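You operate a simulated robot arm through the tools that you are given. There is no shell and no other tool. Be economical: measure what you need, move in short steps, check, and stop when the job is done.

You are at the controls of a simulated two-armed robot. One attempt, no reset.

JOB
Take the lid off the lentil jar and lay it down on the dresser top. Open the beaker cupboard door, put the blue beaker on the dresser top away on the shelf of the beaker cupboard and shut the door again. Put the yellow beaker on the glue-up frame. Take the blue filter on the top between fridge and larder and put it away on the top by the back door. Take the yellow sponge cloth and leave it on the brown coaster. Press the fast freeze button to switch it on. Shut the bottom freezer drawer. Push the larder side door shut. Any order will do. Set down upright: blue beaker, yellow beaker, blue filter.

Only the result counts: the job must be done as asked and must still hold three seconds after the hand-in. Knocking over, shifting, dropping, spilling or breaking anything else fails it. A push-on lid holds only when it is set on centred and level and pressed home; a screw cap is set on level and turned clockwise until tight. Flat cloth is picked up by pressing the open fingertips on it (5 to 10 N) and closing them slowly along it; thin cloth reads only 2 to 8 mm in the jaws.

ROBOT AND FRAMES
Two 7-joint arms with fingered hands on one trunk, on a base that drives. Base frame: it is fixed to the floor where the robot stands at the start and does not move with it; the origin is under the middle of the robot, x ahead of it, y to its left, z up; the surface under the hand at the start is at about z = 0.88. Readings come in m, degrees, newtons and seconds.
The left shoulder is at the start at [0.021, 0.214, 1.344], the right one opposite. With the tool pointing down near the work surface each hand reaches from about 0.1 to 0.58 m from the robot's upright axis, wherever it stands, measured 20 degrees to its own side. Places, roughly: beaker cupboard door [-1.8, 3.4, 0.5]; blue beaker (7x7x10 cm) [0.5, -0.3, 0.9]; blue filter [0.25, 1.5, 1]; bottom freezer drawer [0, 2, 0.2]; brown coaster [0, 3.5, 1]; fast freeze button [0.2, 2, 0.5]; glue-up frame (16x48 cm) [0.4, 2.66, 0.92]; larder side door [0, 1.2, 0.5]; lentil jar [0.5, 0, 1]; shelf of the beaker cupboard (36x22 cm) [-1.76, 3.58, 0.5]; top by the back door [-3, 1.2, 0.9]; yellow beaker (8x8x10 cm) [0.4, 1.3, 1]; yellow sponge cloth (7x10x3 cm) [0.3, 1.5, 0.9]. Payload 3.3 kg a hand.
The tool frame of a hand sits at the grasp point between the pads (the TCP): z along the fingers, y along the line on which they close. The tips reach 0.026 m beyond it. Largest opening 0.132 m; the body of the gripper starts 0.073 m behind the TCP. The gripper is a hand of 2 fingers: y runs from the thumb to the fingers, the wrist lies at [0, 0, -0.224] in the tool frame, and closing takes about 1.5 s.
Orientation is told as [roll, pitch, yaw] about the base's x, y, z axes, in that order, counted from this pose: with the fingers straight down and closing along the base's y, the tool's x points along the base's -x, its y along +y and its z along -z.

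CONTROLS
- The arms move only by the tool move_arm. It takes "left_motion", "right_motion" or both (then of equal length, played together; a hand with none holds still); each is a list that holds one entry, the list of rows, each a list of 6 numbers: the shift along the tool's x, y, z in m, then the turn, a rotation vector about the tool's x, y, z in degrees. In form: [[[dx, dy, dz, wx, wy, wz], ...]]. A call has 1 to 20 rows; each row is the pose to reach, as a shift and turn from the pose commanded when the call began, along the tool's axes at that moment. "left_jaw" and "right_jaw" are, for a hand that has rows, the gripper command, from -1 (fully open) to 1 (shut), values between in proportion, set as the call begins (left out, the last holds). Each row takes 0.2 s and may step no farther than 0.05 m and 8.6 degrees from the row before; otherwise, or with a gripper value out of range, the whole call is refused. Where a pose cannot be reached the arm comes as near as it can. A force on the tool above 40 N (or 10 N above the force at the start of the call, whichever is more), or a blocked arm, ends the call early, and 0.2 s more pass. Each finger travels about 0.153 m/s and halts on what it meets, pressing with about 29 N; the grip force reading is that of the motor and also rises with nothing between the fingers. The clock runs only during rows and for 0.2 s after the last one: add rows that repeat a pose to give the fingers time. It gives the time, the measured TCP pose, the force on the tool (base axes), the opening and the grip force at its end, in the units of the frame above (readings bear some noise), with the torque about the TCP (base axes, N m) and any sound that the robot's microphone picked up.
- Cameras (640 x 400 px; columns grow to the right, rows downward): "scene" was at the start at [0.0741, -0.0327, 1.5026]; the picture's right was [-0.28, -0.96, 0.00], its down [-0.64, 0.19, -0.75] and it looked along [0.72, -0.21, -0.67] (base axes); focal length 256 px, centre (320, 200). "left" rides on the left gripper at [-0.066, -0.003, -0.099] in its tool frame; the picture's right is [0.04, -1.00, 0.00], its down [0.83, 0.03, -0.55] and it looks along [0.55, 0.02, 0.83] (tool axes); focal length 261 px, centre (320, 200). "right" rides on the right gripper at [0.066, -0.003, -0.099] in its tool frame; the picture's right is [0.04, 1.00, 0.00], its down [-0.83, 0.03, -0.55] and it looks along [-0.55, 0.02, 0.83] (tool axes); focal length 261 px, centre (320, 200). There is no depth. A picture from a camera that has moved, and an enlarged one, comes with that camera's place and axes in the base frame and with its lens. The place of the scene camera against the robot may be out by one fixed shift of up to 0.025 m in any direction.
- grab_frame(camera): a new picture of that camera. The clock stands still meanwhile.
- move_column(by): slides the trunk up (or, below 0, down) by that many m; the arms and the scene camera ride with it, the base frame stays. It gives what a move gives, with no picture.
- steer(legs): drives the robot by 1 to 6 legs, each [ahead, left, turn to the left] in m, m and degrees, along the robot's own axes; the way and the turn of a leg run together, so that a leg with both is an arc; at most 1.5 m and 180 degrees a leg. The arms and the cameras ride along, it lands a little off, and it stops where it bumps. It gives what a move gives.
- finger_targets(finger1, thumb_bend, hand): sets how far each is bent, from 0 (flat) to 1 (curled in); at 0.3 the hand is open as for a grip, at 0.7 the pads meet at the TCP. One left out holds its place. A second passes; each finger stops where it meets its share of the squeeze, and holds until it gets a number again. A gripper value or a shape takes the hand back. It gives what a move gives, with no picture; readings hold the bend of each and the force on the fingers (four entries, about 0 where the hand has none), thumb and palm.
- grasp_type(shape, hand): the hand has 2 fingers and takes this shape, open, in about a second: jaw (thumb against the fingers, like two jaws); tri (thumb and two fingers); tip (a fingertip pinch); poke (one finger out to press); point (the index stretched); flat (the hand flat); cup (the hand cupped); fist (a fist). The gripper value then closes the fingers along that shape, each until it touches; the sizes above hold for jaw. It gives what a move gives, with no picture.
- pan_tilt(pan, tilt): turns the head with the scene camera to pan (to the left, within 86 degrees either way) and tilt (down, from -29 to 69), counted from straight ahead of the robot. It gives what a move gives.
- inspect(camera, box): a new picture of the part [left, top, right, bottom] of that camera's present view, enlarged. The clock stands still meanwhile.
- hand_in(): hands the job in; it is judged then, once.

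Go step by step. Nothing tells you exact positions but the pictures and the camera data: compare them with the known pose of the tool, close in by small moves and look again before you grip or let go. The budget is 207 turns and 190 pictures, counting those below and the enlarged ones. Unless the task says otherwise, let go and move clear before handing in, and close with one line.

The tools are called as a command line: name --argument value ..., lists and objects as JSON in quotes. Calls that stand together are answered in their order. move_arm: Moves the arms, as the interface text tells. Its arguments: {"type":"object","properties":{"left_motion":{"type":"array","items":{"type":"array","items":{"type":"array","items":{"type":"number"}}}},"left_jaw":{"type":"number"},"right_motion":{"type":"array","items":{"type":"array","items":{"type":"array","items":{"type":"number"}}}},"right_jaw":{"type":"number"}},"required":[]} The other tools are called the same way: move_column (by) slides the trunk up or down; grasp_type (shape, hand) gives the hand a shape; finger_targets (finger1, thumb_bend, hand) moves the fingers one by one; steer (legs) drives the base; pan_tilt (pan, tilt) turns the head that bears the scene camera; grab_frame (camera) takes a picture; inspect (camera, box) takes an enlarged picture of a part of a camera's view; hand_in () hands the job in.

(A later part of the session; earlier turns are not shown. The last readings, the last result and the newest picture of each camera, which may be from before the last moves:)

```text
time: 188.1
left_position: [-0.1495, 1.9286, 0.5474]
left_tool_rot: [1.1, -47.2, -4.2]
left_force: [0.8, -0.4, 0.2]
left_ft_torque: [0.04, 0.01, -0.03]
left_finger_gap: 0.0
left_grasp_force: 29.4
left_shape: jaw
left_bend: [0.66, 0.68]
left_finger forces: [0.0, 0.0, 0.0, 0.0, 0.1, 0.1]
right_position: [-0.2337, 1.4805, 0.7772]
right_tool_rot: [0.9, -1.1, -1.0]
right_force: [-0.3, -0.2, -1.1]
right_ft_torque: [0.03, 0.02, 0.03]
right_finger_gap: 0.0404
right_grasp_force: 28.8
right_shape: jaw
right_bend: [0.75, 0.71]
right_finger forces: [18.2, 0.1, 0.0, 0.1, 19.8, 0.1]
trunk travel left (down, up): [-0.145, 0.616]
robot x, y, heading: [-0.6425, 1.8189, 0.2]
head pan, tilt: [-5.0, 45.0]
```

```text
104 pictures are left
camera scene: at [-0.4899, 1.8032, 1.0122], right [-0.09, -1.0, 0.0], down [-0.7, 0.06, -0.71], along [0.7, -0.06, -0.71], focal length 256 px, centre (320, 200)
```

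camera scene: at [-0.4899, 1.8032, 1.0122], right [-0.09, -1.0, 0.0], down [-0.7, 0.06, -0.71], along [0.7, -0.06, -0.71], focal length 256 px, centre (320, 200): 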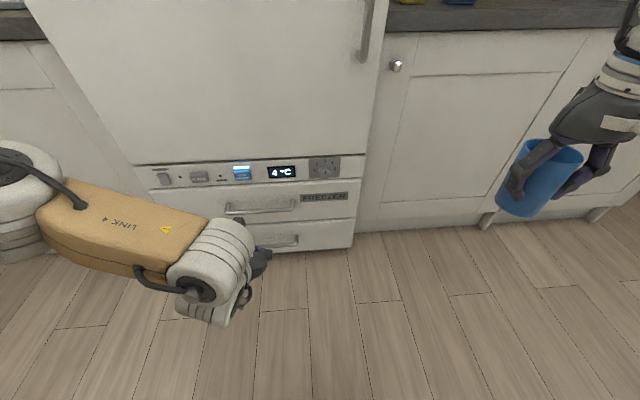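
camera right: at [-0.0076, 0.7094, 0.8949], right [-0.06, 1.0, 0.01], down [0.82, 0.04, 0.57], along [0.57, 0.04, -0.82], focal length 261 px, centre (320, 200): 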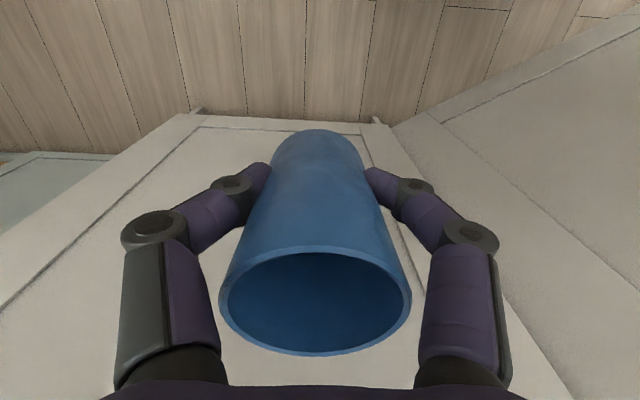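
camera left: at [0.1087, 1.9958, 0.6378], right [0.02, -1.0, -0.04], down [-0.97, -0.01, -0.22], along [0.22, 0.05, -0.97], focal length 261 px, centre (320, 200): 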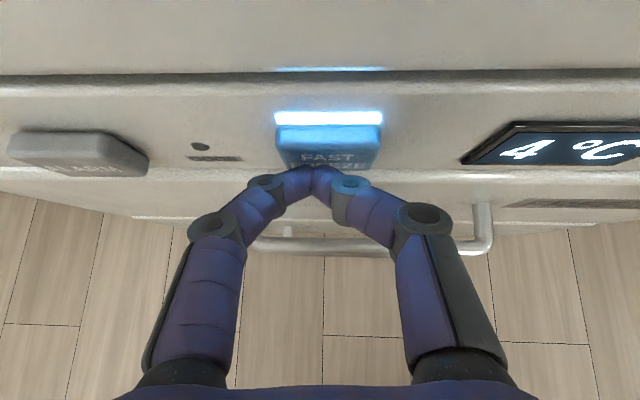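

The button light stays on. Next, the yellow beaker with the left hand: raise the trunk to working height, level and open the left hand, and look at the counter.

move_column --by 0.4

move_arm --left_motion '[[[0.01, 0, -0.01, 0, 8, 0], [0.02, 0, -0.02, 0, 16, 0], [0.02, 0, -0.03, 0, 24, 0], [0.02, 0, -0.05, 0, 32, 0], [0.02, 0, -0.07, 0, 40, 0], [0.02, 0, -0.09, 0, 47, 0], [0.02, 0, -0.12, 0, 47, 0], [0.02, 0, -0.16, 0, 47, 0], [0.02, 0, -0.2, 0, 47, 0], [0.02, 0, -0.2, 0, 47, 0]]]' --left_jaw -1

move_column --by 0.1

pan_tilt --pan -15 --tilt 25

grab_frame --camera "scene"

```text
time: 191.9
left_position: [-0.1492, 1.9293, 0.9475]
left_tool_rot: [1.1, -47.2, -4.1]
left_force: [0.3, 0.1, -0.6]
left_ft_torque: [0.01, -0.01, 0.02]
left_finger_gap: 0.0
left_grasp_force: 29.0
left_shape: jaw
left_bend: [0.66, 0.68]
left_finger forces: [0.0, 0.1, 0.1, 0.0, 0.0, 0.0]
right_position: [-0.2344, 1.4795, 1.1769]
right_tool_rot: [1.1, -1.3, -0.8]
right_force: [0.4, 0.1, -1.8]
right_ft_torque: [-0.03, 0.02, -0.02]
right_finger_gap: 0.0408
right_grasp_force: 28.3
right_shape: jaw
right_bend: [0.75, 0.71]
right_finger forces: [18.1, 0.0, 0.0, 0.0, 19.7, 0.0]
trunk travel left (down, up): [-0.545, 0.216]
robot x, y, heading: [-0.6431, 1.8221, 0.1]
head pan, tilt: [-5.0, 45.0]
```

```text
time: 194.1
left_position: [-0.3101, 1.9339, 1.0701]
left_tool_rot: [0.8, -0.2, -3.4]
left_force: [0.3, -0.4, 0.7]
left_ft_torque: [0.02, -0.01, 0.0]
left_finger_gap: 0.1318
left_grasp_force: 0.1
left_shape: jaw
left_bend: [0.3, 0.3]
left_finger forces: [0.1, 0.1, 0.0, 0.0, 0.1, 0.0]
right_position: [-0.2339, 1.4793, 1.1764]
right_tool_rot: [1.0, -1.3, -1.1]
right_force: [-0.2, -0.1, -0.4]
right_ft_torque: [-0.01, 0.03, -0.02]
right_finger_gap: 0.0405
right_grasp_force: 28.7
right_shape: jaw
right_bend: [0.75, 0.71]
right_finger forces: [18.2, 0.1, 0.0, 0.0, 19.9, 0.1]
trunk travel left (down, up): [-0.545, 0.216]
robot x, y, heading: [-0.6425, 1.8215, -0.1]
head pan, tilt: [-5.0, 45.0]
```

```text
time: 195.4
left_position: [-0.3104, 1.9376, 1.1676]
left_tool_rot: [0.7, -0.2, -3.3]
left_force: [-0.1, 0.7, -0.6]
left_ft_torque: [0.02, 0.0, -0.01]
left_finger_gap: 0.132
left_grasp_force: 0.1
left_shape: jaw
left_bend: [0.3, 0.3]
left_finger forces: [0.0, 0.1, 0.1, 0.0, 0.0, 0.1]
right_position: [-0.2339, 1.4788, 1.2758]
right_tool_rot: [1.1, -1.4, -1.0]
right_force: [0.7, 0.4, -1.1]
right_ft_torque: [0.02, 0.01, -0.01]
right_finger_gap: 0.0405
right_grasp_force: 29.1
right_shape: jaw
right_bend: [0.75, 0.71]
right_finger forces: [18.1, 0.0, 0.0, 0.0, 19.8, 0.1]
trunk travel left (down, up): [-0.645, 0.116]
robot x, y, heading: [-0.6456, 1.8185, 0.0]
head pan, tilt: [-5.0, 45.0]
```

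```text
time: 196.3
left_position: [-0.3098, 1.9385, 1.1695]
left_tool_rot: [0.7, -0.2, -3.5]
left_force: [-0.1, 0.4, -0.1]
left_ft_torque: [-0.02, 0.0, -0.02]
left_finger_gap: 0.1321
left_grasp_force: 0.1
left_shape: jaw
left_bend: [0.3, 0.3]
left_finger forces: [0.1, 0.1, 0.0, 0.0, 0.0, 0.0]
right_position: [-0.2351, 1.4794, 1.2762]
right_tool_rot: [1.0, -1.5, -1.1]
right_force: [0.0, -0.7, -0.9]
right_ft_torque: [0.03, 0.0, -0.02]
right_finger_gap: 0.0405
right_grasp_force: 28.6
right_shape: jaw
right_bend: [0.75, 0.71]
right_finger forces: [18.1, 0.0, 0.1, 0.1, 19.8, 0.0]
trunk travel left (down, up): [-0.645, 0.116]
robot x, y, heading: [-0.6417, 1.8159, 0.2]
head pan, tilt: [-15.0, 25.0]
```

```text
103 pictures are left
camera scene: at [-0.558, 1.7864, 1.5483], right [-0.26, -0.97, 0.0], down [-0.41, 0.11, -0.91], along [0.88, -0.23, -0.42], focal length 256 px, centre (320, 200)
```

scene: 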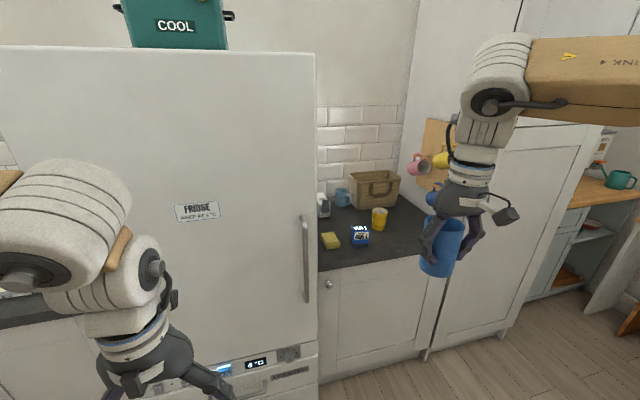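

I see all three items: yellow beaker ≈[0.39, 1.25], filter ≈[0.30, 1.38], sponge ≈[0.35, 1.50] on the counter. I'll pull the right hand in a little, drive opposite the yellow beaker and turn 10° right.

move_arm --right_motion '[[[0.03, 0, 0, 0, 0, 0], [0.06, 0.01, 0, 0, 0, 0], [0.08, 0.02, 0, 0, 0, 0], [0.08, 0.02, 0, 0, 0, 0]]]'

steer --legs '[[0, -0.66, 0], [0, 0, -10], [0.3, 0.05, 0]]'

pan_tilt --pan 25 --tilt 40

grab_frame --camera "scene"

```text
time: 197.3
left_position: [-0.3104, 1.9368, 1.1681]
left_tool_rot: [0.7, -0.2, -3.4]
left_force: [0.3, -0.2, 0.4]
left_ft_torque: [-0.01, 0.01, -0.02]
left_finger_gap: 0.1323
left_grasp_force: 0.1
left_shape: jaw
left_bend: [0.3, 0.3]
left_finger forces: [0.1, 0.0, 0.1, 0.0, 0.0, 0.0]
right_position: [-0.314, 1.5014, 1.2765]
right_tool_rot: [1.1, -1.4, -1.1]
right_force: [-0.5, -0.4, -0.9]
right_ft_torque: [-0.01, 0.01, 0.0]
right_finger_gap: 0.0403
right_grasp_force: 28.9
right_shape: jaw
right_bend: [0.75, 0.71]
right_finger forces: [18.0, 0.0, 0.0, 0.0, 19.7, 0.1]
trunk travel left (down, up): [-0.645, 0.116]
robot x, y, heading: [-0.6393, 1.8223, 0.1]
head pan, tilt: [-15.0, 25.0]
```

```text
time: 203.3
left_position: [0.0099, 1.2147, 1.1687]
left_tool_rot: [0.7, -0.3, -13.7]
left_force: [0.8, 0.3, 0.6]
left_ft_torque: [0.0, 0.02, 0.02]
left_finger_gap: 0.1319
left_grasp_force: 0.1
left_shape: jaw
left_bend: [0.3, 0.3]
left_finger forces: [0.1, 0.0, 0.0, 0.0, 0.1, 0.1]
right_position: [-0.0725, 0.7868, 1.2748]
right_tool_rot: [1.0, -1.4, -11.3]
right_force: [-0.2, 0.5, -0.2]
right_ft_torque: [-0.02, 0.04, 0.0]
right_finger_gap: 0.0407
right_grasp_force: 29.4
right_shape: jaw
right_bend: [0.75, 0.71]
right_finger forces: [18.2, 0.1, 0.0, 0.0, 19.7, 0.1]
trunk travel left (down, up): [-0.645, 0.116]
robot x, y, heading: [-0.3384, 1.1572, -10.3]
head pan, tilt: [-15.0, 25.0]
```

```text
time: 204.3
left_position: [0.0085, 1.2152, 1.1686]
left_tool_rot: [0.9, -0.2, -13.5]
left_force: [-0.4, 1.3, 0.7]
left_ft_torque: [-0.03, -0.01, -0.01]
left_finger_gap: 0.1318
left_grasp_force: 0.0
left_shape: jaw
left_bend: [0.3, 0.3]
left_finger forces: [0.0, 0.1, 0.0, 0.0, 0.0, 0.0]
right_position: [-0.0723, 0.7857, 1.2736]
right_tool_rot: [1.1, -1.3, -11.3]
right_force: [-0.1, 0.0, -0.2]
right_ft_torque: [-0.01, 0.02, 0.0]
right_finger_gap: 0.0405
right_grasp_force: 29.3
right_shape: jaw
right_bend: [0.75, 0.71]
right_finger forces: [18.1, 0.1, 0.0, 0.0, 19.8, 0.0]
trunk travel left (down, up): [-0.645, 0.116]
robot x, y, heading: [-0.3352, 1.1577, -10.3]
head pan, tilt: [25.0, 40.0]
```

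```text
102 pictures are left
camera scene: at [-0.2619, 1.1683, 1.5251], right [0.25, -0.97, 0.0], down [-0.62, -0.16, -0.77], along [0.74, 0.2, -0.64], focal length 256 px, centre (320, 200)
```

scene: 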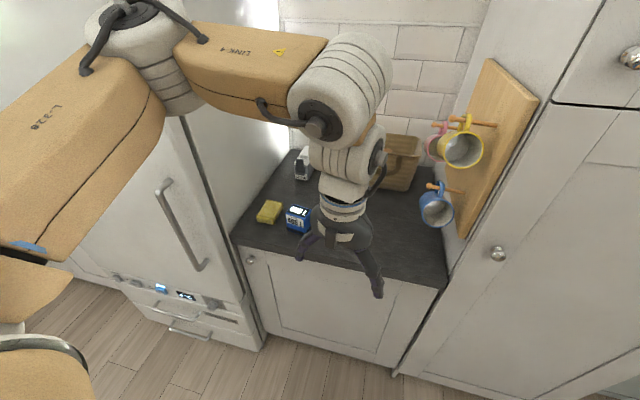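

The left elbow is near the fridge corner, so I'll extend the arm first and look again before driving further.

move_arm --left_motion '[[[-0.04, 0.01, 0, 0, 0, 0], [-0.08, 0.02, 0, 0, 0, 0], [-0.12, 0.035, 0, 0, 0, 0], [-0.16, 0.05, 0, 0, 0, 0], [-0.187, 0.06, 0, 0, 0, 0], [-0.187, 0.06, 0, 0, 0, 0]]]'

grab_frame --camera "scene"

grab_frame --camera "left"

```text
time: 205.7
left_position: [0.2048, 1.2309, 1.1672]
left_tool_rot: [0.7, -0.4, -13.8]
left_force: [-1.0, 0.7, 0.8]
left_ft_torque: [0.02, 0.01, 0.0]
left_finger_gap: 0.1322
left_grasp_force: 0.0
left_shape: jaw
left_bend: [0.3, 0.3]
left_finger forces: [0.0, 0.1, 0.0, 0.0, 0.0, 0.0]
right_position: [-0.0729, 0.7868, 1.2744]
right_tool_rot: [1.0, -1.4, -11.3]
right_force: [0.2, -1.1, -0.2]
right_ft_torque: [-0.03, 0.01, -0.03]
right_finger_gap: 0.0406
right_grasp_force: 28.6
right_shape: jaw
right_bend: [0.75, 0.71]
right_finger forces: [18.1, 0.0, 0.0, 0.1, 19.6, 0.1]
trunk travel left (down, up): [-0.645, 0.116]
robot x, y, heading: [-0.3389, 1.1586, -9.9]
head pan, tilt: [25.0, 40.0]
```

```text
101 pictures are left
camera scene: at [-0.2622, 1.169, 1.5251], right [0.26, -0.97, 0.0], down [-0.62, -0.16, -0.77], along [0.74, 0.2, -0.64], focal length 256 px, centre (320, 200)
```

scene: 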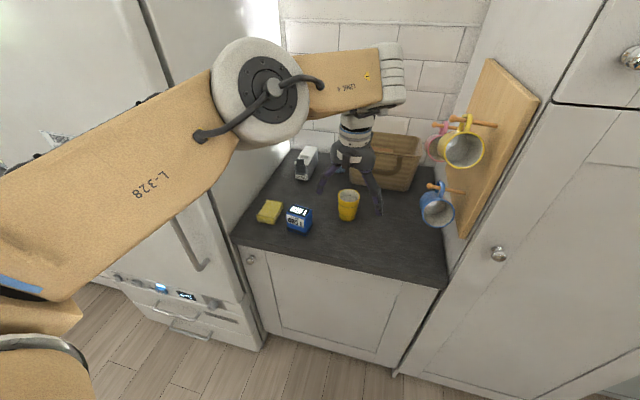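

```text
100 pictures are left
camera left: at [0.2683, 1.2117, 1.2673], right [-0.28, -0.96, -0.01], down [-0.8, 0.23, 0.55], along [-0.52, 0.16, -0.84], focal length 261 px, centre (320, 200)
```

left: 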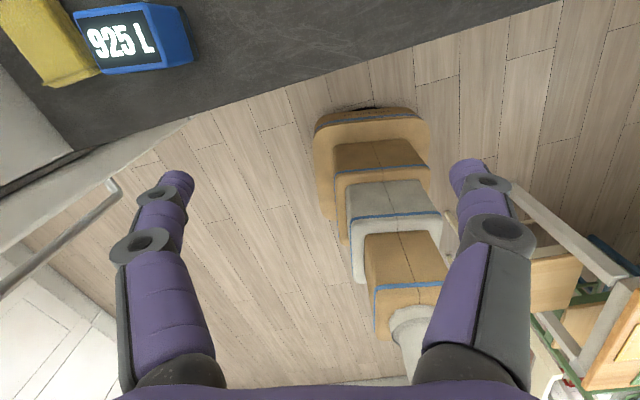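

The elbow moved clear of the fridge. I'll drive 15 cm ahead; the hand then sits almost over the yellow beaker.

steer --legs '[[0.14, 0.03, 0]]'

grab_frame --camera "left"

grab_frame --camera "scene"

```text
time: 207.1
left_position: [0.351, 1.2322, 1.1683]
left_tool_rot: [0.7, -0.1, -13.8]
left_force: [0.2, 0.6, -1.2]
left_ft_torque: [0.0, 0.01, 0.0]
left_finger_gap: 0.132
left_grasp_force: 0.1
left_shape: jaw
left_bend: [0.3, 0.3]
left_finger forces: [0.0, 0.0, 0.0, 0.0, 0.1, 0.1]
right_position: [0.0728, 0.7883, 1.2739]
right_tool_rot: [1.0, -1.3, -11.4]
right_force: [-0.8, -0.3, -0.4]
right_ft_torque: [0.01, 0.06, 0.02]
right_finger_gap: 0.0408
right_grasp_force: 28.8
right_shape: jaw
right_bend: [0.75, 0.71]
right_finger forces: [18.1, 0.0, 0.0, 0.0, 19.7, 0.0]
trunk travel left (down, up): [-0.645, 0.116]
robot x, y, heading: [-0.1932, 1.1606, -10.3]
head pan, tilt: [25.0, 40.0]
```

```text
99 pictures are left
camera left: at [0.4144, 1.2129, 1.2664], right [-0.28, -0.96, -0.01], down [-0.8, 0.23, 0.55], along [-0.53, 0.16, -0.83], focal length 261 px, centre (320, 200)
```

left: 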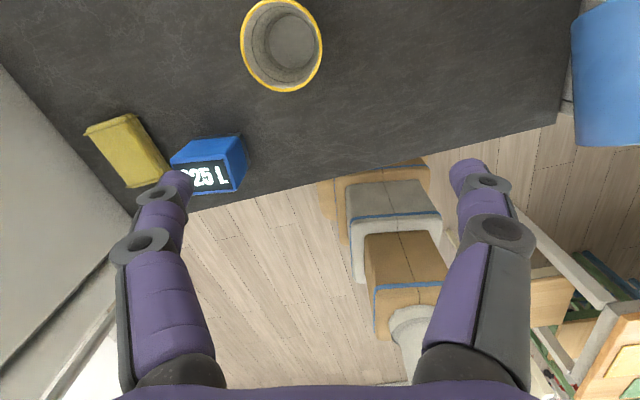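

```text
98 pictures are left
camera scene: at [-0.1158, 1.1707, 1.525], right [0.25, -0.97, 0.0], down [-0.62, -0.16, -0.77], along [0.74, 0.19, -0.64], focal length 256 px, centre (320, 200)
```

scene: 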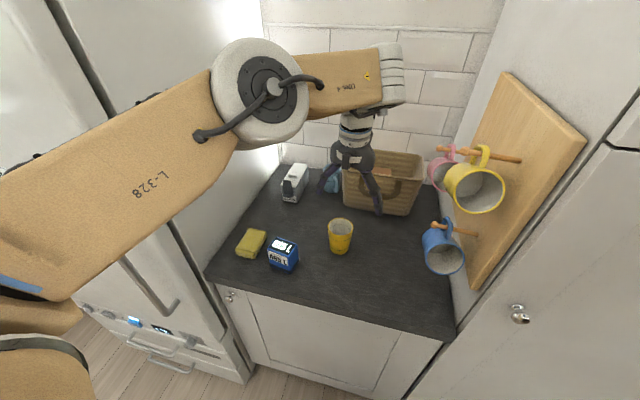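

The beaker rim is about [0.41, 1.25]. I'll move over it and down to z≈1.08.

move_arm --left_motion '[[[-0.027, 0.016, 0, 0, 0, 0], [-0.054, 0.033, 0.02, 0, 0, 0], [-0.054, 0.033, 0.06, 0, 0, 0], [-0.054, 0.033, 0.088, 0, 0, 0], [-0.054, 0.033, 0.088, 0, 0, 0]]]'

grab_frame --camera "left"

inspect --camera "scene" --box '[220, 80, 460, 290]'

```text
time: 208.3
left_position: [0.3607, 1.2367, 1.1048]
left_tool_rot: [0.5, -0.3, -13.7]
left_force: [-1.0, -1.2, 0.3]
left_ft_torque: [0.04, 0.0, -0.03]
left_finger_gap: 0.1318
left_grasp_force: 0.1
left_shape: jaw
left_bend: [0.3, 0.3]
left_finger forces: [0.0, 0.0, 0.1, 0.0, 0.1, 0.1]
left hand out of reach, approached as far as the arm can: row 1, 2, 3, 4, 5
right_position: [0.0709, 0.7882, 1.2741]
right_tool_rot: [1.1, -1.4, -11.5]
right_force: [-0.6, -0.6, 0.3]
right_ft_torque: [0.02, 0.0, -0.01]
right_finger_gap: 0.0403
right_grasp_force: 29.2
right_shape: jaw
right_bend: [0.75, 0.71]
right_finger forces: [18.2, 0.0, 0.1, 0.1, 19.6, 0.0]
trunk travel left (down, up): [-0.645, 0.116]
robot x, y, heading: [-0.1919, 1.1627, -10.2]
head pan, tilt: [25.0, 40.0]
```

```text
97 pictures are left
camera left: at [0.4243, 1.2181, 1.2035], right [-0.28, -0.96, -0.01], down [-0.8, 0.23, 0.55], along [-0.53, 0.16, -0.84], focal length 261 px, centre (320, 200)
```

left: 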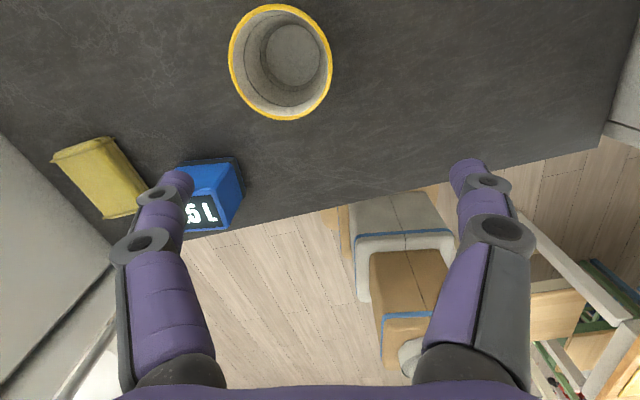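

```text
1.90 times, centred on (340, 185) of scene
camera zoom: at [-0.1178, 1.1697, 1.5251], right [0.25, -0.97, 0.0], down [-0.62, -0.16, -0.77], along [0.74, 0.19, -0.64], focal length 487 px, centre (282, 229)
```

zoom: 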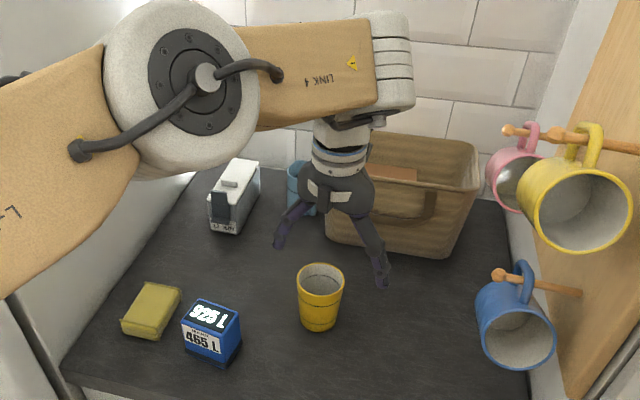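

The arm is at its outer limit; I'll nudge the base 6 cm closer, which puts the hand over the rim at about [0.41, 1.255].

steer --legs '[[0.05, 0.025, 0]]'

grab_frame --camera "left"

```text
time: 209.2
left_position: [0.4182, 1.253, 1.1033]
left_tool_rot: [0.5, -0.1, -13.8]
left_force: [1.3, -0.1, -0.6]
left_ft_torque: [-0.01, 0.08, -0.02]
left_finger_gap: 0.1319
left_grasp_force: 0.1
left_shape: jaw
left_bend: [0.3, 0.3]
left_finger forces: [0.1, 0.0, 0.0, 0.0, 0.0, 0.0]
right_position: [0.13, 0.8047, 1.2744]
right_tool_rot: [1.0, -1.3, -11.6]
right_force: [0.7, 0.3, 0.1]
right_ft_torque: [0.02, 0.07, 0.02]
right_finger_gap: 0.0404
right_grasp_force: 28.8
right_shape: jaw
right_bend: [0.75, 0.71]
right_finger forces: [18.2, 0.0, 0.0, 0.0, 19.6, 0.0]
trunk travel left (down, up): [-0.645, 0.116]
robot x, y, heading: [-0.1352, 1.177, -10.1]
head pan, tilt: [25.0, 40.0]
```

```text
95 pictures are left
camera left: at [0.482, 1.234, 1.2023], right [-0.28, -0.96, -0.01], down [-0.8, 0.23, 0.55], along [-0.53, 0.16, -0.83], focal length 261 px, centre (320, 200)
```

left: 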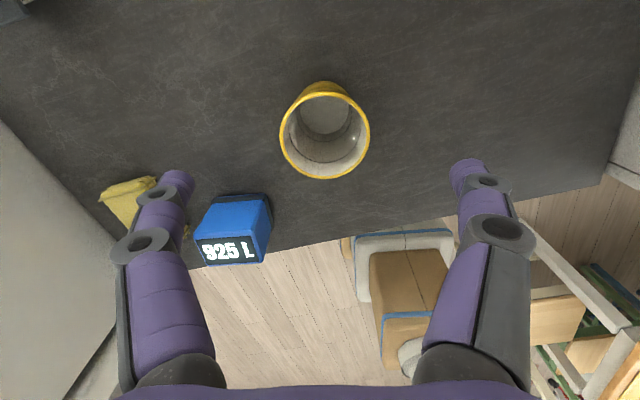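

Well centred; the rim is about [0.406, 1.254, 0.975]. I'll descend to z≈0.945 around it.

move_arm --left_motion '[[[0.01, -0.001, 0.03, 0, 0, 0], [0.011, -0.001, 0.07, 0, 0, 0], [0.011, -0.001, 0.11, 0, 0, 0], [0.011, -0.001, 0.145, 0, 0, 0], [0.011, -0.001, 0.158, 0, 0, 0], [0.011, -0.001, 0.158, 0, 0, 0]]]'

grab_frame --camera "left"

inspect --camera "scene" --box '[220, 120, 460, 290]'

```text
time: 210.7
left_position: [0.3977, 1.2531, 0.9506]
left_tool_rot: [0.5, -0.4, -13.8]
left_force: [0.4, -0.1, 0.2]
left_ft_torque: [-0.01, 0.0, -0.01]
left_finger_gap: 0.132
left_grasp_force: 0.0
left_shape: jaw
left_bend: [0.3, 0.3]
left_finger forces: [0.1, 0.0, 0.1, 0.0, 0.0, 0.1]
left hand out of reach, approached as far as the arm can: row 4, 5, 6
right_position: [0.1266, 0.8031, 1.2741]
right_tool_rot: [1.1, -1.4, -11.5]
right_force: [-0.4, 0.0, -0.5]
right_ft_torque: [0.03, 0.04, -0.02]
right_finger_gap: 0.0405
right_grasp_force: 29.0
right_shape: jaw
right_bend: [0.75, 0.71]
right_finger forces: [18.1, 0.1, 0.0, 0.1, 19.6, 0.0]
trunk travel left (down, up): [-0.645, 0.116]
robot x, y, heading: [-0.1373, 1.1735, -10.3]
head pan, tilt: [25.0, 40.0]
```

```text
94 pictures are left
camera left: at [0.4611, 1.2348, 1.05], right [-0.28, -0.96, -0.01], down [-0.8, 0.23, 0.55], along [-0.53, 0.16, -0.84], focal length 261 px, centre (320, 200)
```

left: 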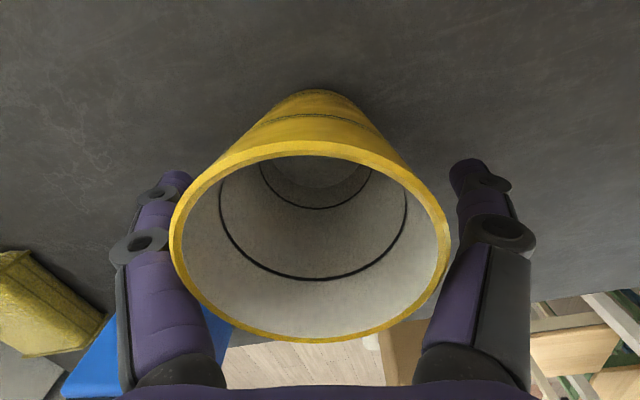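

```text
2.35 times, centred on (340, 205) of scene
camera zoom: at [-0.0618, 1.1858, 1.5251], right [0.25, -0.97, 0.0], down [-0.62, -0.16, -0.77], along [0.74, 0.19, -0.64], focal length 601 px, centre (273, 188)
```

zoom: 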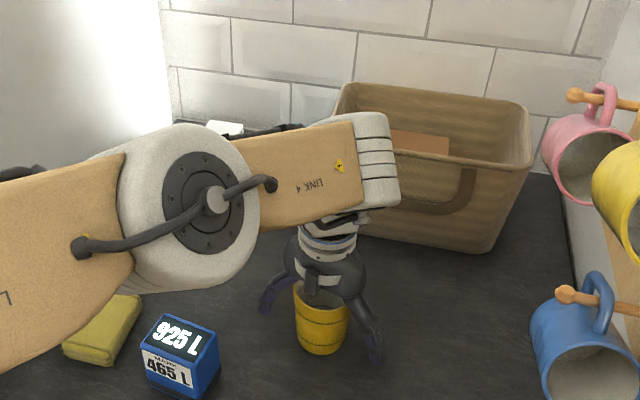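

The beaker sits between the fingers. Closing and lifting.

move_arm --left_motion '[[[0, 0, 0, 0, 0, 0], [0, 0, 0, 0, 0, 0], [0, 0, 0, 0, 0, 0], [0, 0, 0, 0, 0, 0], [0, 0, 0, 0, 0, 0], [0, 0, 0, 0, 0, 0], [0, 0, 0, 0, 0, 0], [0, 0, -0.03, 0, 0, 0], [0, 0, -0.07, 0, 0, 0], [0, 0, -0.11, 0, 0, 0], [0, 0, -0.15, 0, 0, 0], [0, 0, -0.15, 0, 0, 0]]]' --left_jaw 1

grab_frame --camera "left"

grab_frame --camera "scene"

```text
time: 213.2
left_position: [0.3987, 1.2526, 1.0992]
left_tool_rot: [0.5, -0.3, -13.8]
left_force: [-0.2, 0.3, -0.2]
left_ft_torque: [0.02, 0.02, -0.03]
left_finger_gap: 0.0437
left_grasp_force: 29.1
left_shape: jaw
left_bend: [0.74, 0.7]
left_finger forces: [23.4, 0.0, 0.0, 0.0, 25.1, 0.0]
right_position: [0.1265, 0.8036, 1.2738]
right_tool_rot: [1.2, -1.5, -11.5]
right_force: [0.2, 0.4, 0.3]
right_ft_torque: [0.0, 0.02, -0.01]
right_finger_gap: 0.0402
right_grasp_force: 28.8
right_shape: jaw
right_bend: [0.75, 0.71]
right_finger forces: [18.2, 0.0, 0.0, 0.0, 19.6, 0.0]
trunk travel left (down, up): [-0.645, 0.116]
robot x, y, heading: [-0.136, 1.1774, -10.5]
head pan, tilt: [25.0, 40.0]
```

```text
92 pictures are left
camera left: at [0.4613, 1.2345, 1.1988], right [-0.28, -0.96, -0.01], down [-0.8, 0.23, 0.55], along [-0.53, 0.16, -0.84], focal length 261 px, centre (320, 200)
```

left: 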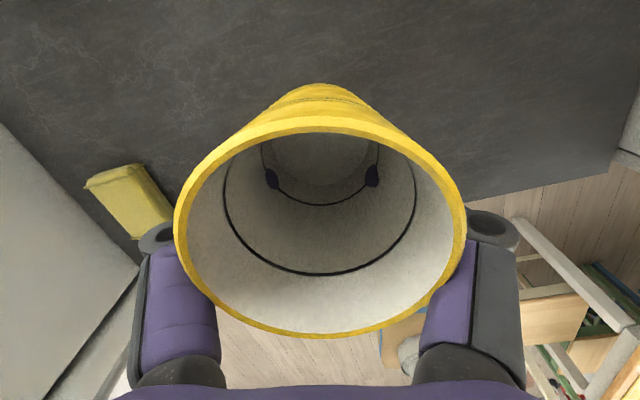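

```text
91 pictures are left
camera scene: at [-0.0614, 1.186, 1.525], right [0.25, -0.97, 0.0], down [-0.62, -0.16, -0.77], along [0.74, 0.19, -0.64], focal length 256 px, centre (320, 200)
```

scene: 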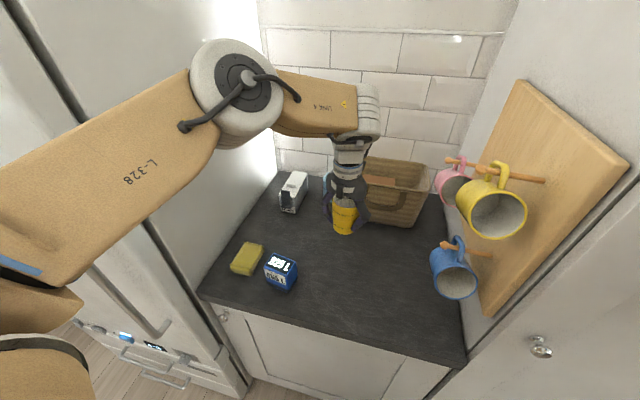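

The yellow beaker is held. I'll back out and go past the fridge to look at the glue-up frame on the next counter.

steer --legs '[[-0.5, -0.09, 0], [0, 0, 10], [0, 1.45, 0], [0, 0.2, 0]]'

pan_tilt --pan 0 --tilt 28

grab_frame --camera "scene"

pan_tilt --pan 80 --tilt 28

grab_frame --camera "scene"

```text
time: 225.0
left_position: [-0.1211, 3.0073, 1.0987]
left_tool_rot: [0.5, -0.3, -3.9]
left_force: [1.1, 0.0, -0.6]
left_ft_torque: [0.02, -0.01, -0.03]
left_finger_gap: 0.0434
left_grasp_force: 29.3
left_shape: jaw
left_bend: [0.74, 0.7]
left_finger forces: [23.3, 0.0, 0.1, 0.0, 25.0, 0.1]
right_position: [-0.3109, 2.5186, 1.2749]
right_tool_rot: [1.1, -1.4, -1.7]
right_force: [0.5, 0.1, -0.5]
right_ft_torque: [-0.06, 0.05, 0.01]
right_finger_gap: 0.0402
right_grasp_force: 29.1
right_shape: jaw
right_bend: [0.75, 0.71]
right_finger forces: [18.1, 0.0, 0.0, 0.0, 19.6, 0.0]
trunk travel left (down, up): [-0.645, 0.116]
robot x, y, heading: [-0.6346, 2.8397, -0.4]
head pan, tilt: [25.0, 40.0]
```

```text
time: 225.9
left_position: [-0.1211, 3.0067, 1.0989]
left_tool_rot: [0.5, -0.3, -3.9]
left_force: [-0.6, 0.3, -0.2]
left_ft_torque: [0.01, 0.02, 0.03]
left_finger_gap: 0.0435
left_grasp_force: 28.7
left_shape: jaw
left_bend: [0.74, 0.7]
left_finger forces: [23.3, 0.0, 0.0, 0.0, 25.1, 0.1]
right_position: [-0.3123, 2.5176, 1.2762]
right_tool_rot: [1.1, -1.4, -1.5]
right_force: [-1.1, 1.0, -0.5]
right_ft_torque: [0.01, 0.02, -0.03]
right_finger_gap: 0.0404
right_grasp_force: 29.2
right_shape: jaw
right_bend: [0.75, 0.71]
right_finger forces: [18.2, 0.0, 0.1, 0.1, 19.6, 0.0]
trunk travel left (down, up): [-0.645, 0.116]
robot x, y, heading: [-0.6346, 2.8411, -0.6]
head pan, tilt: [0.0, 28.0]
```

```text
90 pictures are left
camera scene: at [-0.551, 2.8285, 1.5435], right [-0.01, -1.0, 0.0], down [-0.47, 0.0, -0.88], along [0.88, -0.01, -0.47], focal length 256 px, centre (320, 200)
```

scene: 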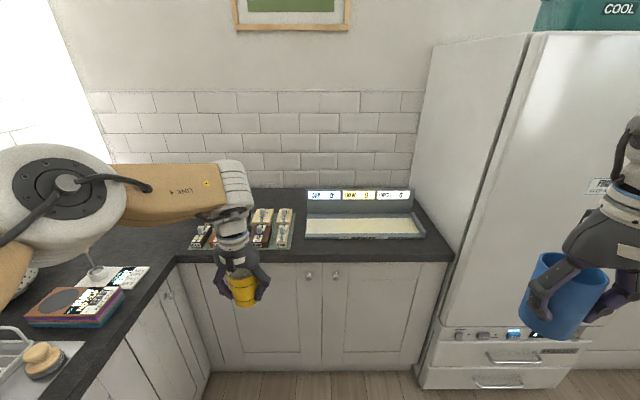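

```text
time: 227.4
left_position: [-0.1228, 3.0067, 1.0993]
left_tool_rot: [0.6, -0.3, -3.8]
left_force: [-0.9, -0.2, 0.1]
left_ft_torque: [-0.02, 0.01, 0.0]
left_finger_gap: 0.0436
left_grasp_force: 29.3
left_shape: jaw
left_bend: [0.74, 0.7]
left_finger forces: [23.3, 0.1, 0.0, 0.1, 25.2, 0.1]
right_position: [-0.3122, 2.5183, 1.2755]
right_tool_rot: [1.1, -1.4, -1.6]
right_force: [0.6, 0.7, 0.1]
right_ft_torque: [-0.01, -0.02, -0.04]
right_finger_gap: 0.0406
right_grasp_force: 29.4
right_shape: jaw
right_bend: [0.75, 0.71]
right_finger forces: [18.0, 0.0, 0.0, 0.1, 19.6, 0.0]
trunk travel left (down, up): [-0.645, 0.116]
robot x, y, heading: [-0.6352, 2.8429, -0.6]
head pan, tilt: [80.0, 28.0]
```

```text
89 pictures are left
camera scene: at [-0.6256, 2.919, 1.5436], right [0.98, -0.18, 0.0], down [-0.09, -0.46, -0.88], along [0.16, 0.87, -0.47], focal length 256 px, centre (320, 200)
```

scene: 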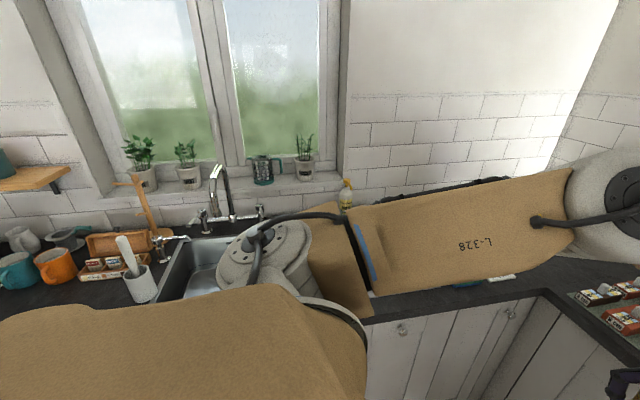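

pan_tilt --pan -5 --tilt 28

inspect --camera "scene" --box '[160, 170, 440, 270]'

```text
time: 229.0
left_position: [-0.1218, 3.0072, 1.0997]
left_tool_rot: [0.5, -0.3, -3.9]
left_force: [-0.1, -0.1, -0.7]
left_ft_torque: [0.0, 0.03, 0.0]
left_finger_gap: 0.0437
left_grasp_force: 29.1
left_shape: jaw
left_bend: [0.74, 0.7]
left_finger forces: [23.3, 0.1, 0.1, 0.0, 25.0, 0.0]
right_position: [-0.3117, 2.5172, 1.2747]
right_tool_rot: [1.0, -1.5, -1.6]
right_force: [-0.6, 0.1, 0.5]
right_ft_torque: [-0.02, 0.0, 0.03]
right_finger_gap: 0.0406
right_grasp_force: 29.1
right_shape: jaw
right_bend: [0.75, 0.71]
right_finger forces: [18.0, 0.1, 0.1, 0.0, 19.6, 0.0]
trunk travel left (down, up): [-0.645, 0.116]
robot x, y, heading: [-0.6373, 2.8404, -0.5]
head pan, tilt: [-5.0, 28.0]
```

```text
2.29 times, centred on (300, 220) of scene
camera zoom: at [-0.5514, 2.8207, 1.5436], right [-0.09, -1.0, 0.0], down [-0.47, 0.04, -0.88], along [0.88, -0.08, -0.47], focal length 584 px, centre (366, 154)
```

zoom: 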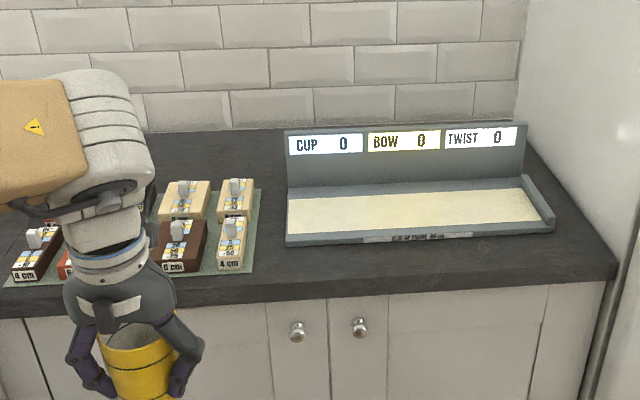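

The frame is a low tray (x≈0.30–0.46, y≈2.39–2.87, surface ≈0.92). I'll turn 20° right and drive in so the left hand comes over it at about [0.375, 2.68].

steer --legs '[[0, 0, -19.5], [0.45, 0.02, 0]]'

pan_tilt --pan 20 --tilt 40

grab_frame --camera "scene"

grab_frame --camera "left"

```text
time: 232.8
left_position: [0.3347, 2.693, 1.0985]
left_tool_rot: [0.6, -0.2, -23.4]
left_force: [-0.9, -0.7, 0.1]
left_ft_torque: [-0.03, -0.01, 0.01]
left_finger_gap: 0.0436
left_grasp_force: 28.8
left_shape: jaw
left_bend: [0.74, 0.7]
left_finger forces: [23.3, 0.0, 0.0, 0.1, 25.0, 0.0]
right_position: [-0.005, 2.2935, 1.2757]
right_tool_rot: [1.1, -1.5, -20.9]
right_force: [-0.9, -0.8, 0.2]
right_ft_torque: [0.03, 0.04, 0.03]
right_finger_gap: 0.0402
right_grasp_force: 28.8
right_shape: jaw
right_bend: [0.75, 0.71]
right_finger forces: [18.0, 0.0, 0.0, 0.0, 19.6, 0.0]
trunk travel left (down, up): [-0.645, 0.116]
robot x, y, heading: [-0.2058, 2.7062, -19.8]
head pan, tilt: [-5.0, 28.0]
```

```text
time: 233.7
left_position: [0.3355, 2.6933, 1.098]
left_tool_rot: [0.6, -0.4, -23.4]
left_force: [-0.1, 0.4, -0.2]
left_ft_torque: [0.0, 0.01, 0.01]
left_finger_gap: 0.0436
left_grasp_force: 29.1
left_shape: jaw
left_bend: [0.74, 0.7]
left_finger forces: [23.3, 0.1, 0.0, 0.0, 25.0, 0.1]
right_position: [-0.0058, 2.2943, 1.2749]
right_tool_rot: [1.1, -1.4, -20.9]
right_force: [-0.7, -0.7, -0.1]
right_ft_torque: [0.01, -0.01, -0.02]
right_finger_gap: 0.0404
right_grasp_force: 28.7
right_shape: jaw
right_bend: [0.75, 0.71]
right_finger forces: [18.1, 0.0, 0.0, 0.0, 19.6, 0.0]
trunk travel left (down, up): [-0.645, 0.116]
robot x, y, heading: [-0.2058, 2.7044, -19.6]
head pan, tilt: [20.0, 40.0]
```

```text
87 pictures are left
camera scene: at [-0.1273, 2.6914, 1.5251], right [0.0, -1.0, 0.0], down [-0.64, 0.0, -0.77], along [0.77, 0.0, -0.64], focal length 256 px, centre (320, 200)
```

scene: 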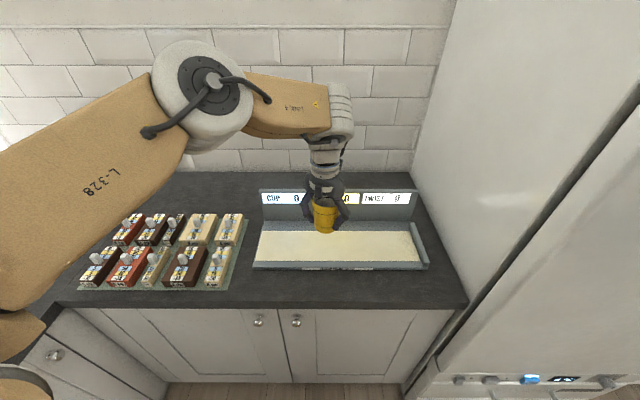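

```text
86 pictures are left
camera left: at [0.3947, 2.6641, 1.1987], right [-0.43, -0.9, -0.01], down [-0.76, 0.36, 0.55], along [-0.49, 0.24, -0.84], focal length 261 px, centre (320, 200)
```

left: 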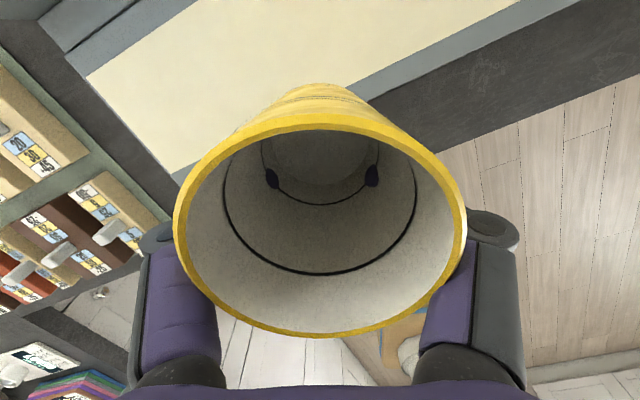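

From the hand camera the tray's cream surface spans x≈0.34–0.46, so the target is [0.40, 2.70]. I'll nudge the base 6 cm forward.

steer --legs '[[0.06, 0.025, 0]]'

grab_frame --camera "left"

```text
time: 234.7
left_position: [0.4028, 2.697, 1.0988]
left_tool_rot: [0.5, -0.2, -23.3]
left_force: [0.1, 0.2, -0.7]
left_ft_torque: [0.02, 0.01, 0.02]
left_finger_gap: 0.0435
left_grasp_force: 29.0
left_shape: jaw
left_bend: [0.74, 0.7]
left_finger forces: [23.3, 0.0, 0.0, 0.0, 25.0, 0.0]
right_position: [0.0612, 2.2979, 1.275]
right_tool_rot: [1.0, -1.3, -20.8]
right_force: [-0.1, 0.5, -1.2]
right_ft_torque: [0.02, 0.01, -0.02]
right_finger_gap: 0.0403
right_grasp_force: 29.2
right_shape: jaw
right_bend: [0.75, 0.71]
right_finger forces: [18.2, 0.0, 0.0, 0.0, 19.7, 0.0]
trunk travel left (down, up): [-0.645, 0.116]
robot x, y, heading: [-0.1399, 2.7079, -20.1]
head pan, tilt: [20.0, 40.0]
```

```text
85 pictures are left
camera left: at [0.4618, 2.6682, 1.1975], right [-0.43, -0.9, -0.01], down [-0.76, 0.36, 0.55], along [-0.49, 0.24, -0.83], focal length 261 px, centre (320, 200)
```

left: 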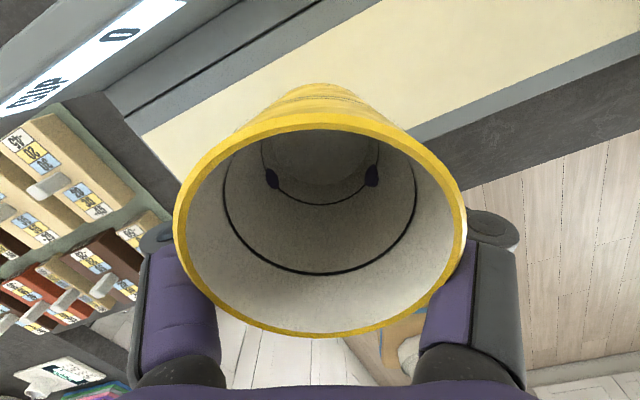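

Centred over the tray. Lowering to just above, then slowly to contact.

move_arm --left_motion '[[[0, 0, 0.03, 0, 0, 0], [0, 0, 0.06, 0, 0, 0], [0, 0, 0.09, 0, 0, 0], [0, 0, 0.1, 0, 0, 0], [0, 0, 0.105, 0, 0, 0], [0, 0, 0.11, 0, 0, 0], [0, 0, 0.115, 0, 0, 0]]]'

inspect --camera "scene" --box '[230, 130, 440, 290]'

```text
time: 236.3
left_position: [0.3999, 2.6991, 0.9865]
left_tool_rot: [0.5, -0.3, -23.2]
left_force: [-0.2, 0.2, -0.8]
left_ft_torque: [-0.01, 0.02, -0.05]
left_finger_gap: 0.0434
left_grasp_force: 29.1
left_shape: jaw
left_bend: [0.74, 0.7]
left_finger forces: [23.3, 0.0, 0.0, 0.0, 24.9, 0.0]
right_position: [0.0584, 2.2979, 1.2742]
right_tool_rot: [1.3, -1.3, -20.9]
right_force: [0.7, 0.4, 0.3]
right_ft_torque: [0.03, 0.02, -0.03]
right_finger_gap: 0.0403
right_grasp_force: 29.1
right_shape: jaw
right_bend: [0.75, 0.71]
right_finger forces: [17.9, 0.0, 0.1, 0.0, 19.7, 0.1]
trunk travel left (down, up): [-0.645, 0.116]
robot x, y, heading: [-0.1413, 2.7091, -19.6]
head pan, tilt: [20.0, 40.0]
```

```text
2.50 times, centred on (335, 210) of scene
camera zoom: at [-0.0624, 2.6955, 1.5251], right [0.0, -1.0, 0.0], down [-0.64, 0.0, -0.77], along [0.77, 0.0, -0.64], focal length 639 px, centre (282, 175)
```

zoom: 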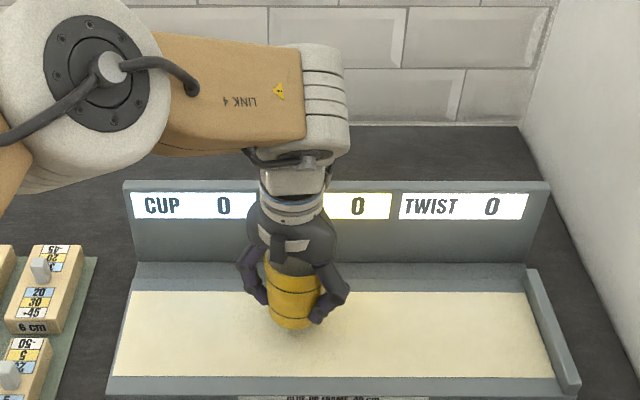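

move_arm --left_motion '[[[0, 0, 0.003, 0, 0, 0], [0, 0, 0.006, 0, 0, 0], [0, 0, 0.009, 0, 0, 0], [0, 0, 0.012, 0, 0, 0], [0, 0, 0.015, 0, 0, 0]]]'

```text
time: 237.5
left_position: [0.4022, 2.6979, 0.9695]
left_tool_rot: [0.5, -0.2, -23.3]
left_force: [0.5, -0.3, -0.9]
left_ft_torque: [0.02, 0.0, -0.01]
left_finger_gap: 0.0431
left_grasp_force: 29.8
left_shape: jaw
left_bend: [0.74, 0.7]
left_finger forces: [23.2, 0.0, 0.0, 0.1, 24.9, 0.1]
right_position: [0.0584, 2.2985, 1.2746]
right_tool_rot: [1.1, -1.3, -20.9]
right_force: [0.0, 0.1, 0.2]
right_ft_torque: [-0.05, -0.02, 0.03]
right_finger_gap: 0.0405
right_grasp_force: 29.5
right_shape: jaw
right_bend: [0.75, 0.71]
right_finger forces: [18.0, 0.0, 0.0, 0.0, 19.6, 0.0]
trunk travel left (down, up): [-0.645, 0.116]
robot x, y, heading: [-0.1403, 2.7085, -19.9]
head pan, tilt: [20.0, 40.0]
```

move_arm --left_motion '[[[0, 0, 0.003, 0, 0, 0], [0, 0, 0.006, 0, 0, 0], [0, 0, 0.009, 0, 0, 0], [0, 0, 0.012, 0, 0, 0]]]'

inspect --camera "scene" --box '[280, 180, 400, 280]'

```text
time: 238.5
left_position: [0.4012, 2.6964, 0.9608]
left_tool_rot: [0.6, -0.7, -23.2]
left_force: [1.9, 3.5, 31.9]
left_ft_torque: [-0.08, -0.08, 0.03]
left_finger_gap: 0.0451
left_grasp_force: 29.0
left_shape: jaw
left_bend: [0.74, 0.72]
left_finger forces: [30.8, 0.1, 0.0, 0.0, 28.7, 0.0]
right_position: [0.0554, 2.2978, 1.2751]
right_tool_rot: [1.0, -1.6, -20.9]
right_force: [0.7, -0.7, 0.5]
right_ft_torque: [0.01, 0.01, -0.01]
right_finger_gap: 0.0402
right_grasp_force: 29.7
right_shape: jaw
right_bend: [0.75, 0.71]
right_finger forces: [18.0, 0.1, 0.0, 0.0, 19.6, 0.0]
trunk travel left (down, up): [-0.645, 0.116]
robot x, y, heading: [-0.1454, 2.7105, -19.7]
head pan, tilt: [20.0, 40.0]
```

```text
4.00 times, centred on (340, 230) of scene
camera zoom: at [-0.0656, 2.6959, 1.5256], right [0.0, -1.0, 0.0], down [-0.64, 0.0, -0.77], along [0.77, 0.0, -0.64], focal length 1022 px, centre (240, 80)
```

zoom: 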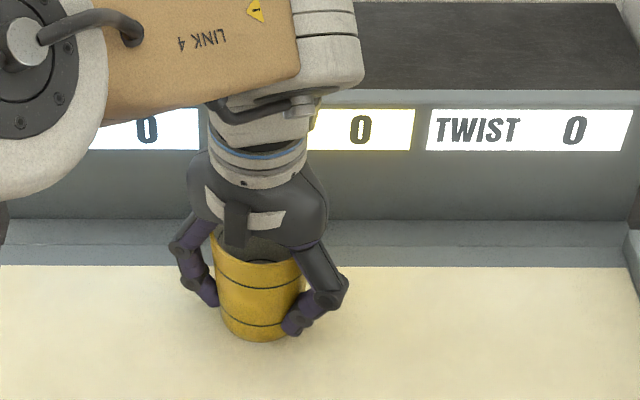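

It's on the tray. Relieve, open, and rise.

move_arm --left_motion '[[[0, 0, -0.003, 0, 0, 0], [0, 0, -0.003, 0, 0, 0]]]'

move_arm --left_motion '[[[0, 0, 0, 0, 0, 0], [0, 0, 0, 0, 0, 0], [0, 0, 0, 0, 0, 0], [0, 0, 0, 0, 0, 0], [0, 0, 0, 0, 0, 0], [0, 0, -0.02, 0, 0, 0], [0, 0, -0.06, 0, 0, 0], [0, 0, -0.1, 0, 0, 0], [0, 0, -0.14, 0, 0, 0], [0, 0, -0.18, 0, 0, 0]]]' --left_jaw -0.7

steer --legs '[[-0.4, 0, 0]]'

grab_frame --camera "scene"

```text
time: 239.1
left_position: [0.4018, 2.6968, 0.9617]
left_tool_rot: [0.6, -0.2, -23.3]
left_force: [1.4, -0.4, 17.7]
left_ft_torque: [-0.14, -0.08, 0.04]
left_finger_gap: 0.0446
left_grasp_force: 29.1
left_shape: jaw
left_bend: [0.74, 0.72]
left_finger forces: [27.8, 0.0, 0.0, 0.0, 28.4, 0.0]
right_position: [0.0577, 2.2976, 1.2743]
right_tool_rot: [1.1, -1.6, -20.9]
right_force: [0.2, -0.2, -0.8]
right_ft_torque: [0.02, 0.01, -0.01]
right_finger_gap: 0.0404
right_grasp_force: 28.8
right_shape: jaw
right_bend: [0.75, 0.71]
right_finger forces: [18.0, 0.1, 0.0, 0.0, 19.6, 0.1]
trunk travel left (down, up): [-0.645, 0.116]
robot x, y, heading: [-0.1393, 2.7089, -19.7]
head pan, tilt: [20.0, 40.0]
```

```text
time: 241.3
left_position: [0.3972, 2.6975, 1.1405]
left_tool_rot: [0.6, -0.3, -23.3]
left_force: [1.2, 0.4, -0.4]
left_ft_torque: [0.02, -0.04, 0.01]
left_finger_gap: 0.1121
left_grasp_force: 0.1
left_shape: jaw
left_bend: [0.54, 0.36]
left_finger forces: [0.0, 0.0, 0.0, 0.0, 0.0, 0.0]
right_position: [0.058, 2.298, 1.2748]
right_tool_rot: [1.1, -1.5, -20.8]
right_force: [-0.3, -0.2, -0.2]
right_ft_torque: [-0.02, 0.0, 0.02]
right_finger_gap: 0.0404
right_grasp_force: 28.8
right_shape: jaw
right_bend: [0.75, 0.71]
right_finger forces: [18.1, 0.0, 0.0, 0.0, 19.6, 0.0]
trunk travel left (down, up): [-0.645, 0.116]
robot x, y, heading: [-0.1388, 2.7086, -19.8]
head pan, tilt: [20.0, 40.0]
```

```text
time: 243.8
left_position: [0.0215, 2.8309, 1.1407]
left_tool_rot: [0.7, -0.3, -23.7]
left_force: [-0.1, 0.3, 0.0]
left_ft_torque: [-0.02, -0.01, 0.04]
left_finger_gap: 0.1115
left_grasp_force: 0.0
left_shape: jaw
left_bend: [0.54, 0.36]
left_finger forces: [0.0, 0.1, 0.1, 0.1, 0.1, 0.0]
right_position: [-0.3199, 2.4357, 1.2753]
right_tool_rot: [1.1, -1.7, -21.3]
right_force: [-0.6, -0.1, -0.6]
right_ft_torque: [-0.02, 0.01, -0.01]
right_finger_gap: 0.0401
right_grasp_force: 29.2
right_shape: jaw
right_bend: [0.75, 0.71]
right_finger forces: [18.0, 0.0, 0.1, 0.1, 19.6, 0.0]
trunk travel left (down, up): [-0.645, 0.116]
robot x, y, heading: [-0.5172, 2.8457, -20.1]
head pan, tilt: [20.0, 40.0]
```

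```text
82 pictures are left
camera scene: at [-0.4399, 2.8325, 1.5251], right [0.0, -1.0, 0.0], down [-0.64, 0.0, -0.77], along [0.77, 0.0, -0.64], focal length 256 px, centre (320, 200)
```

scene: 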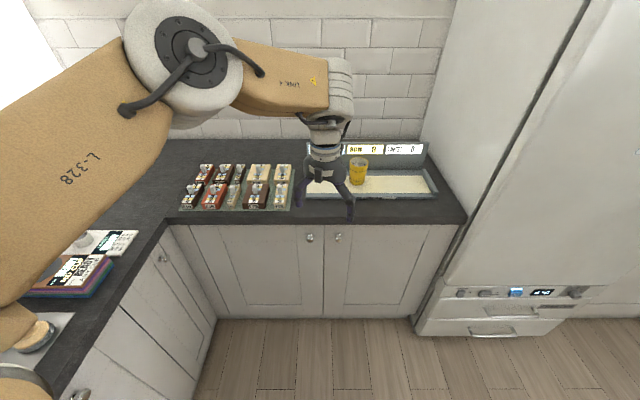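

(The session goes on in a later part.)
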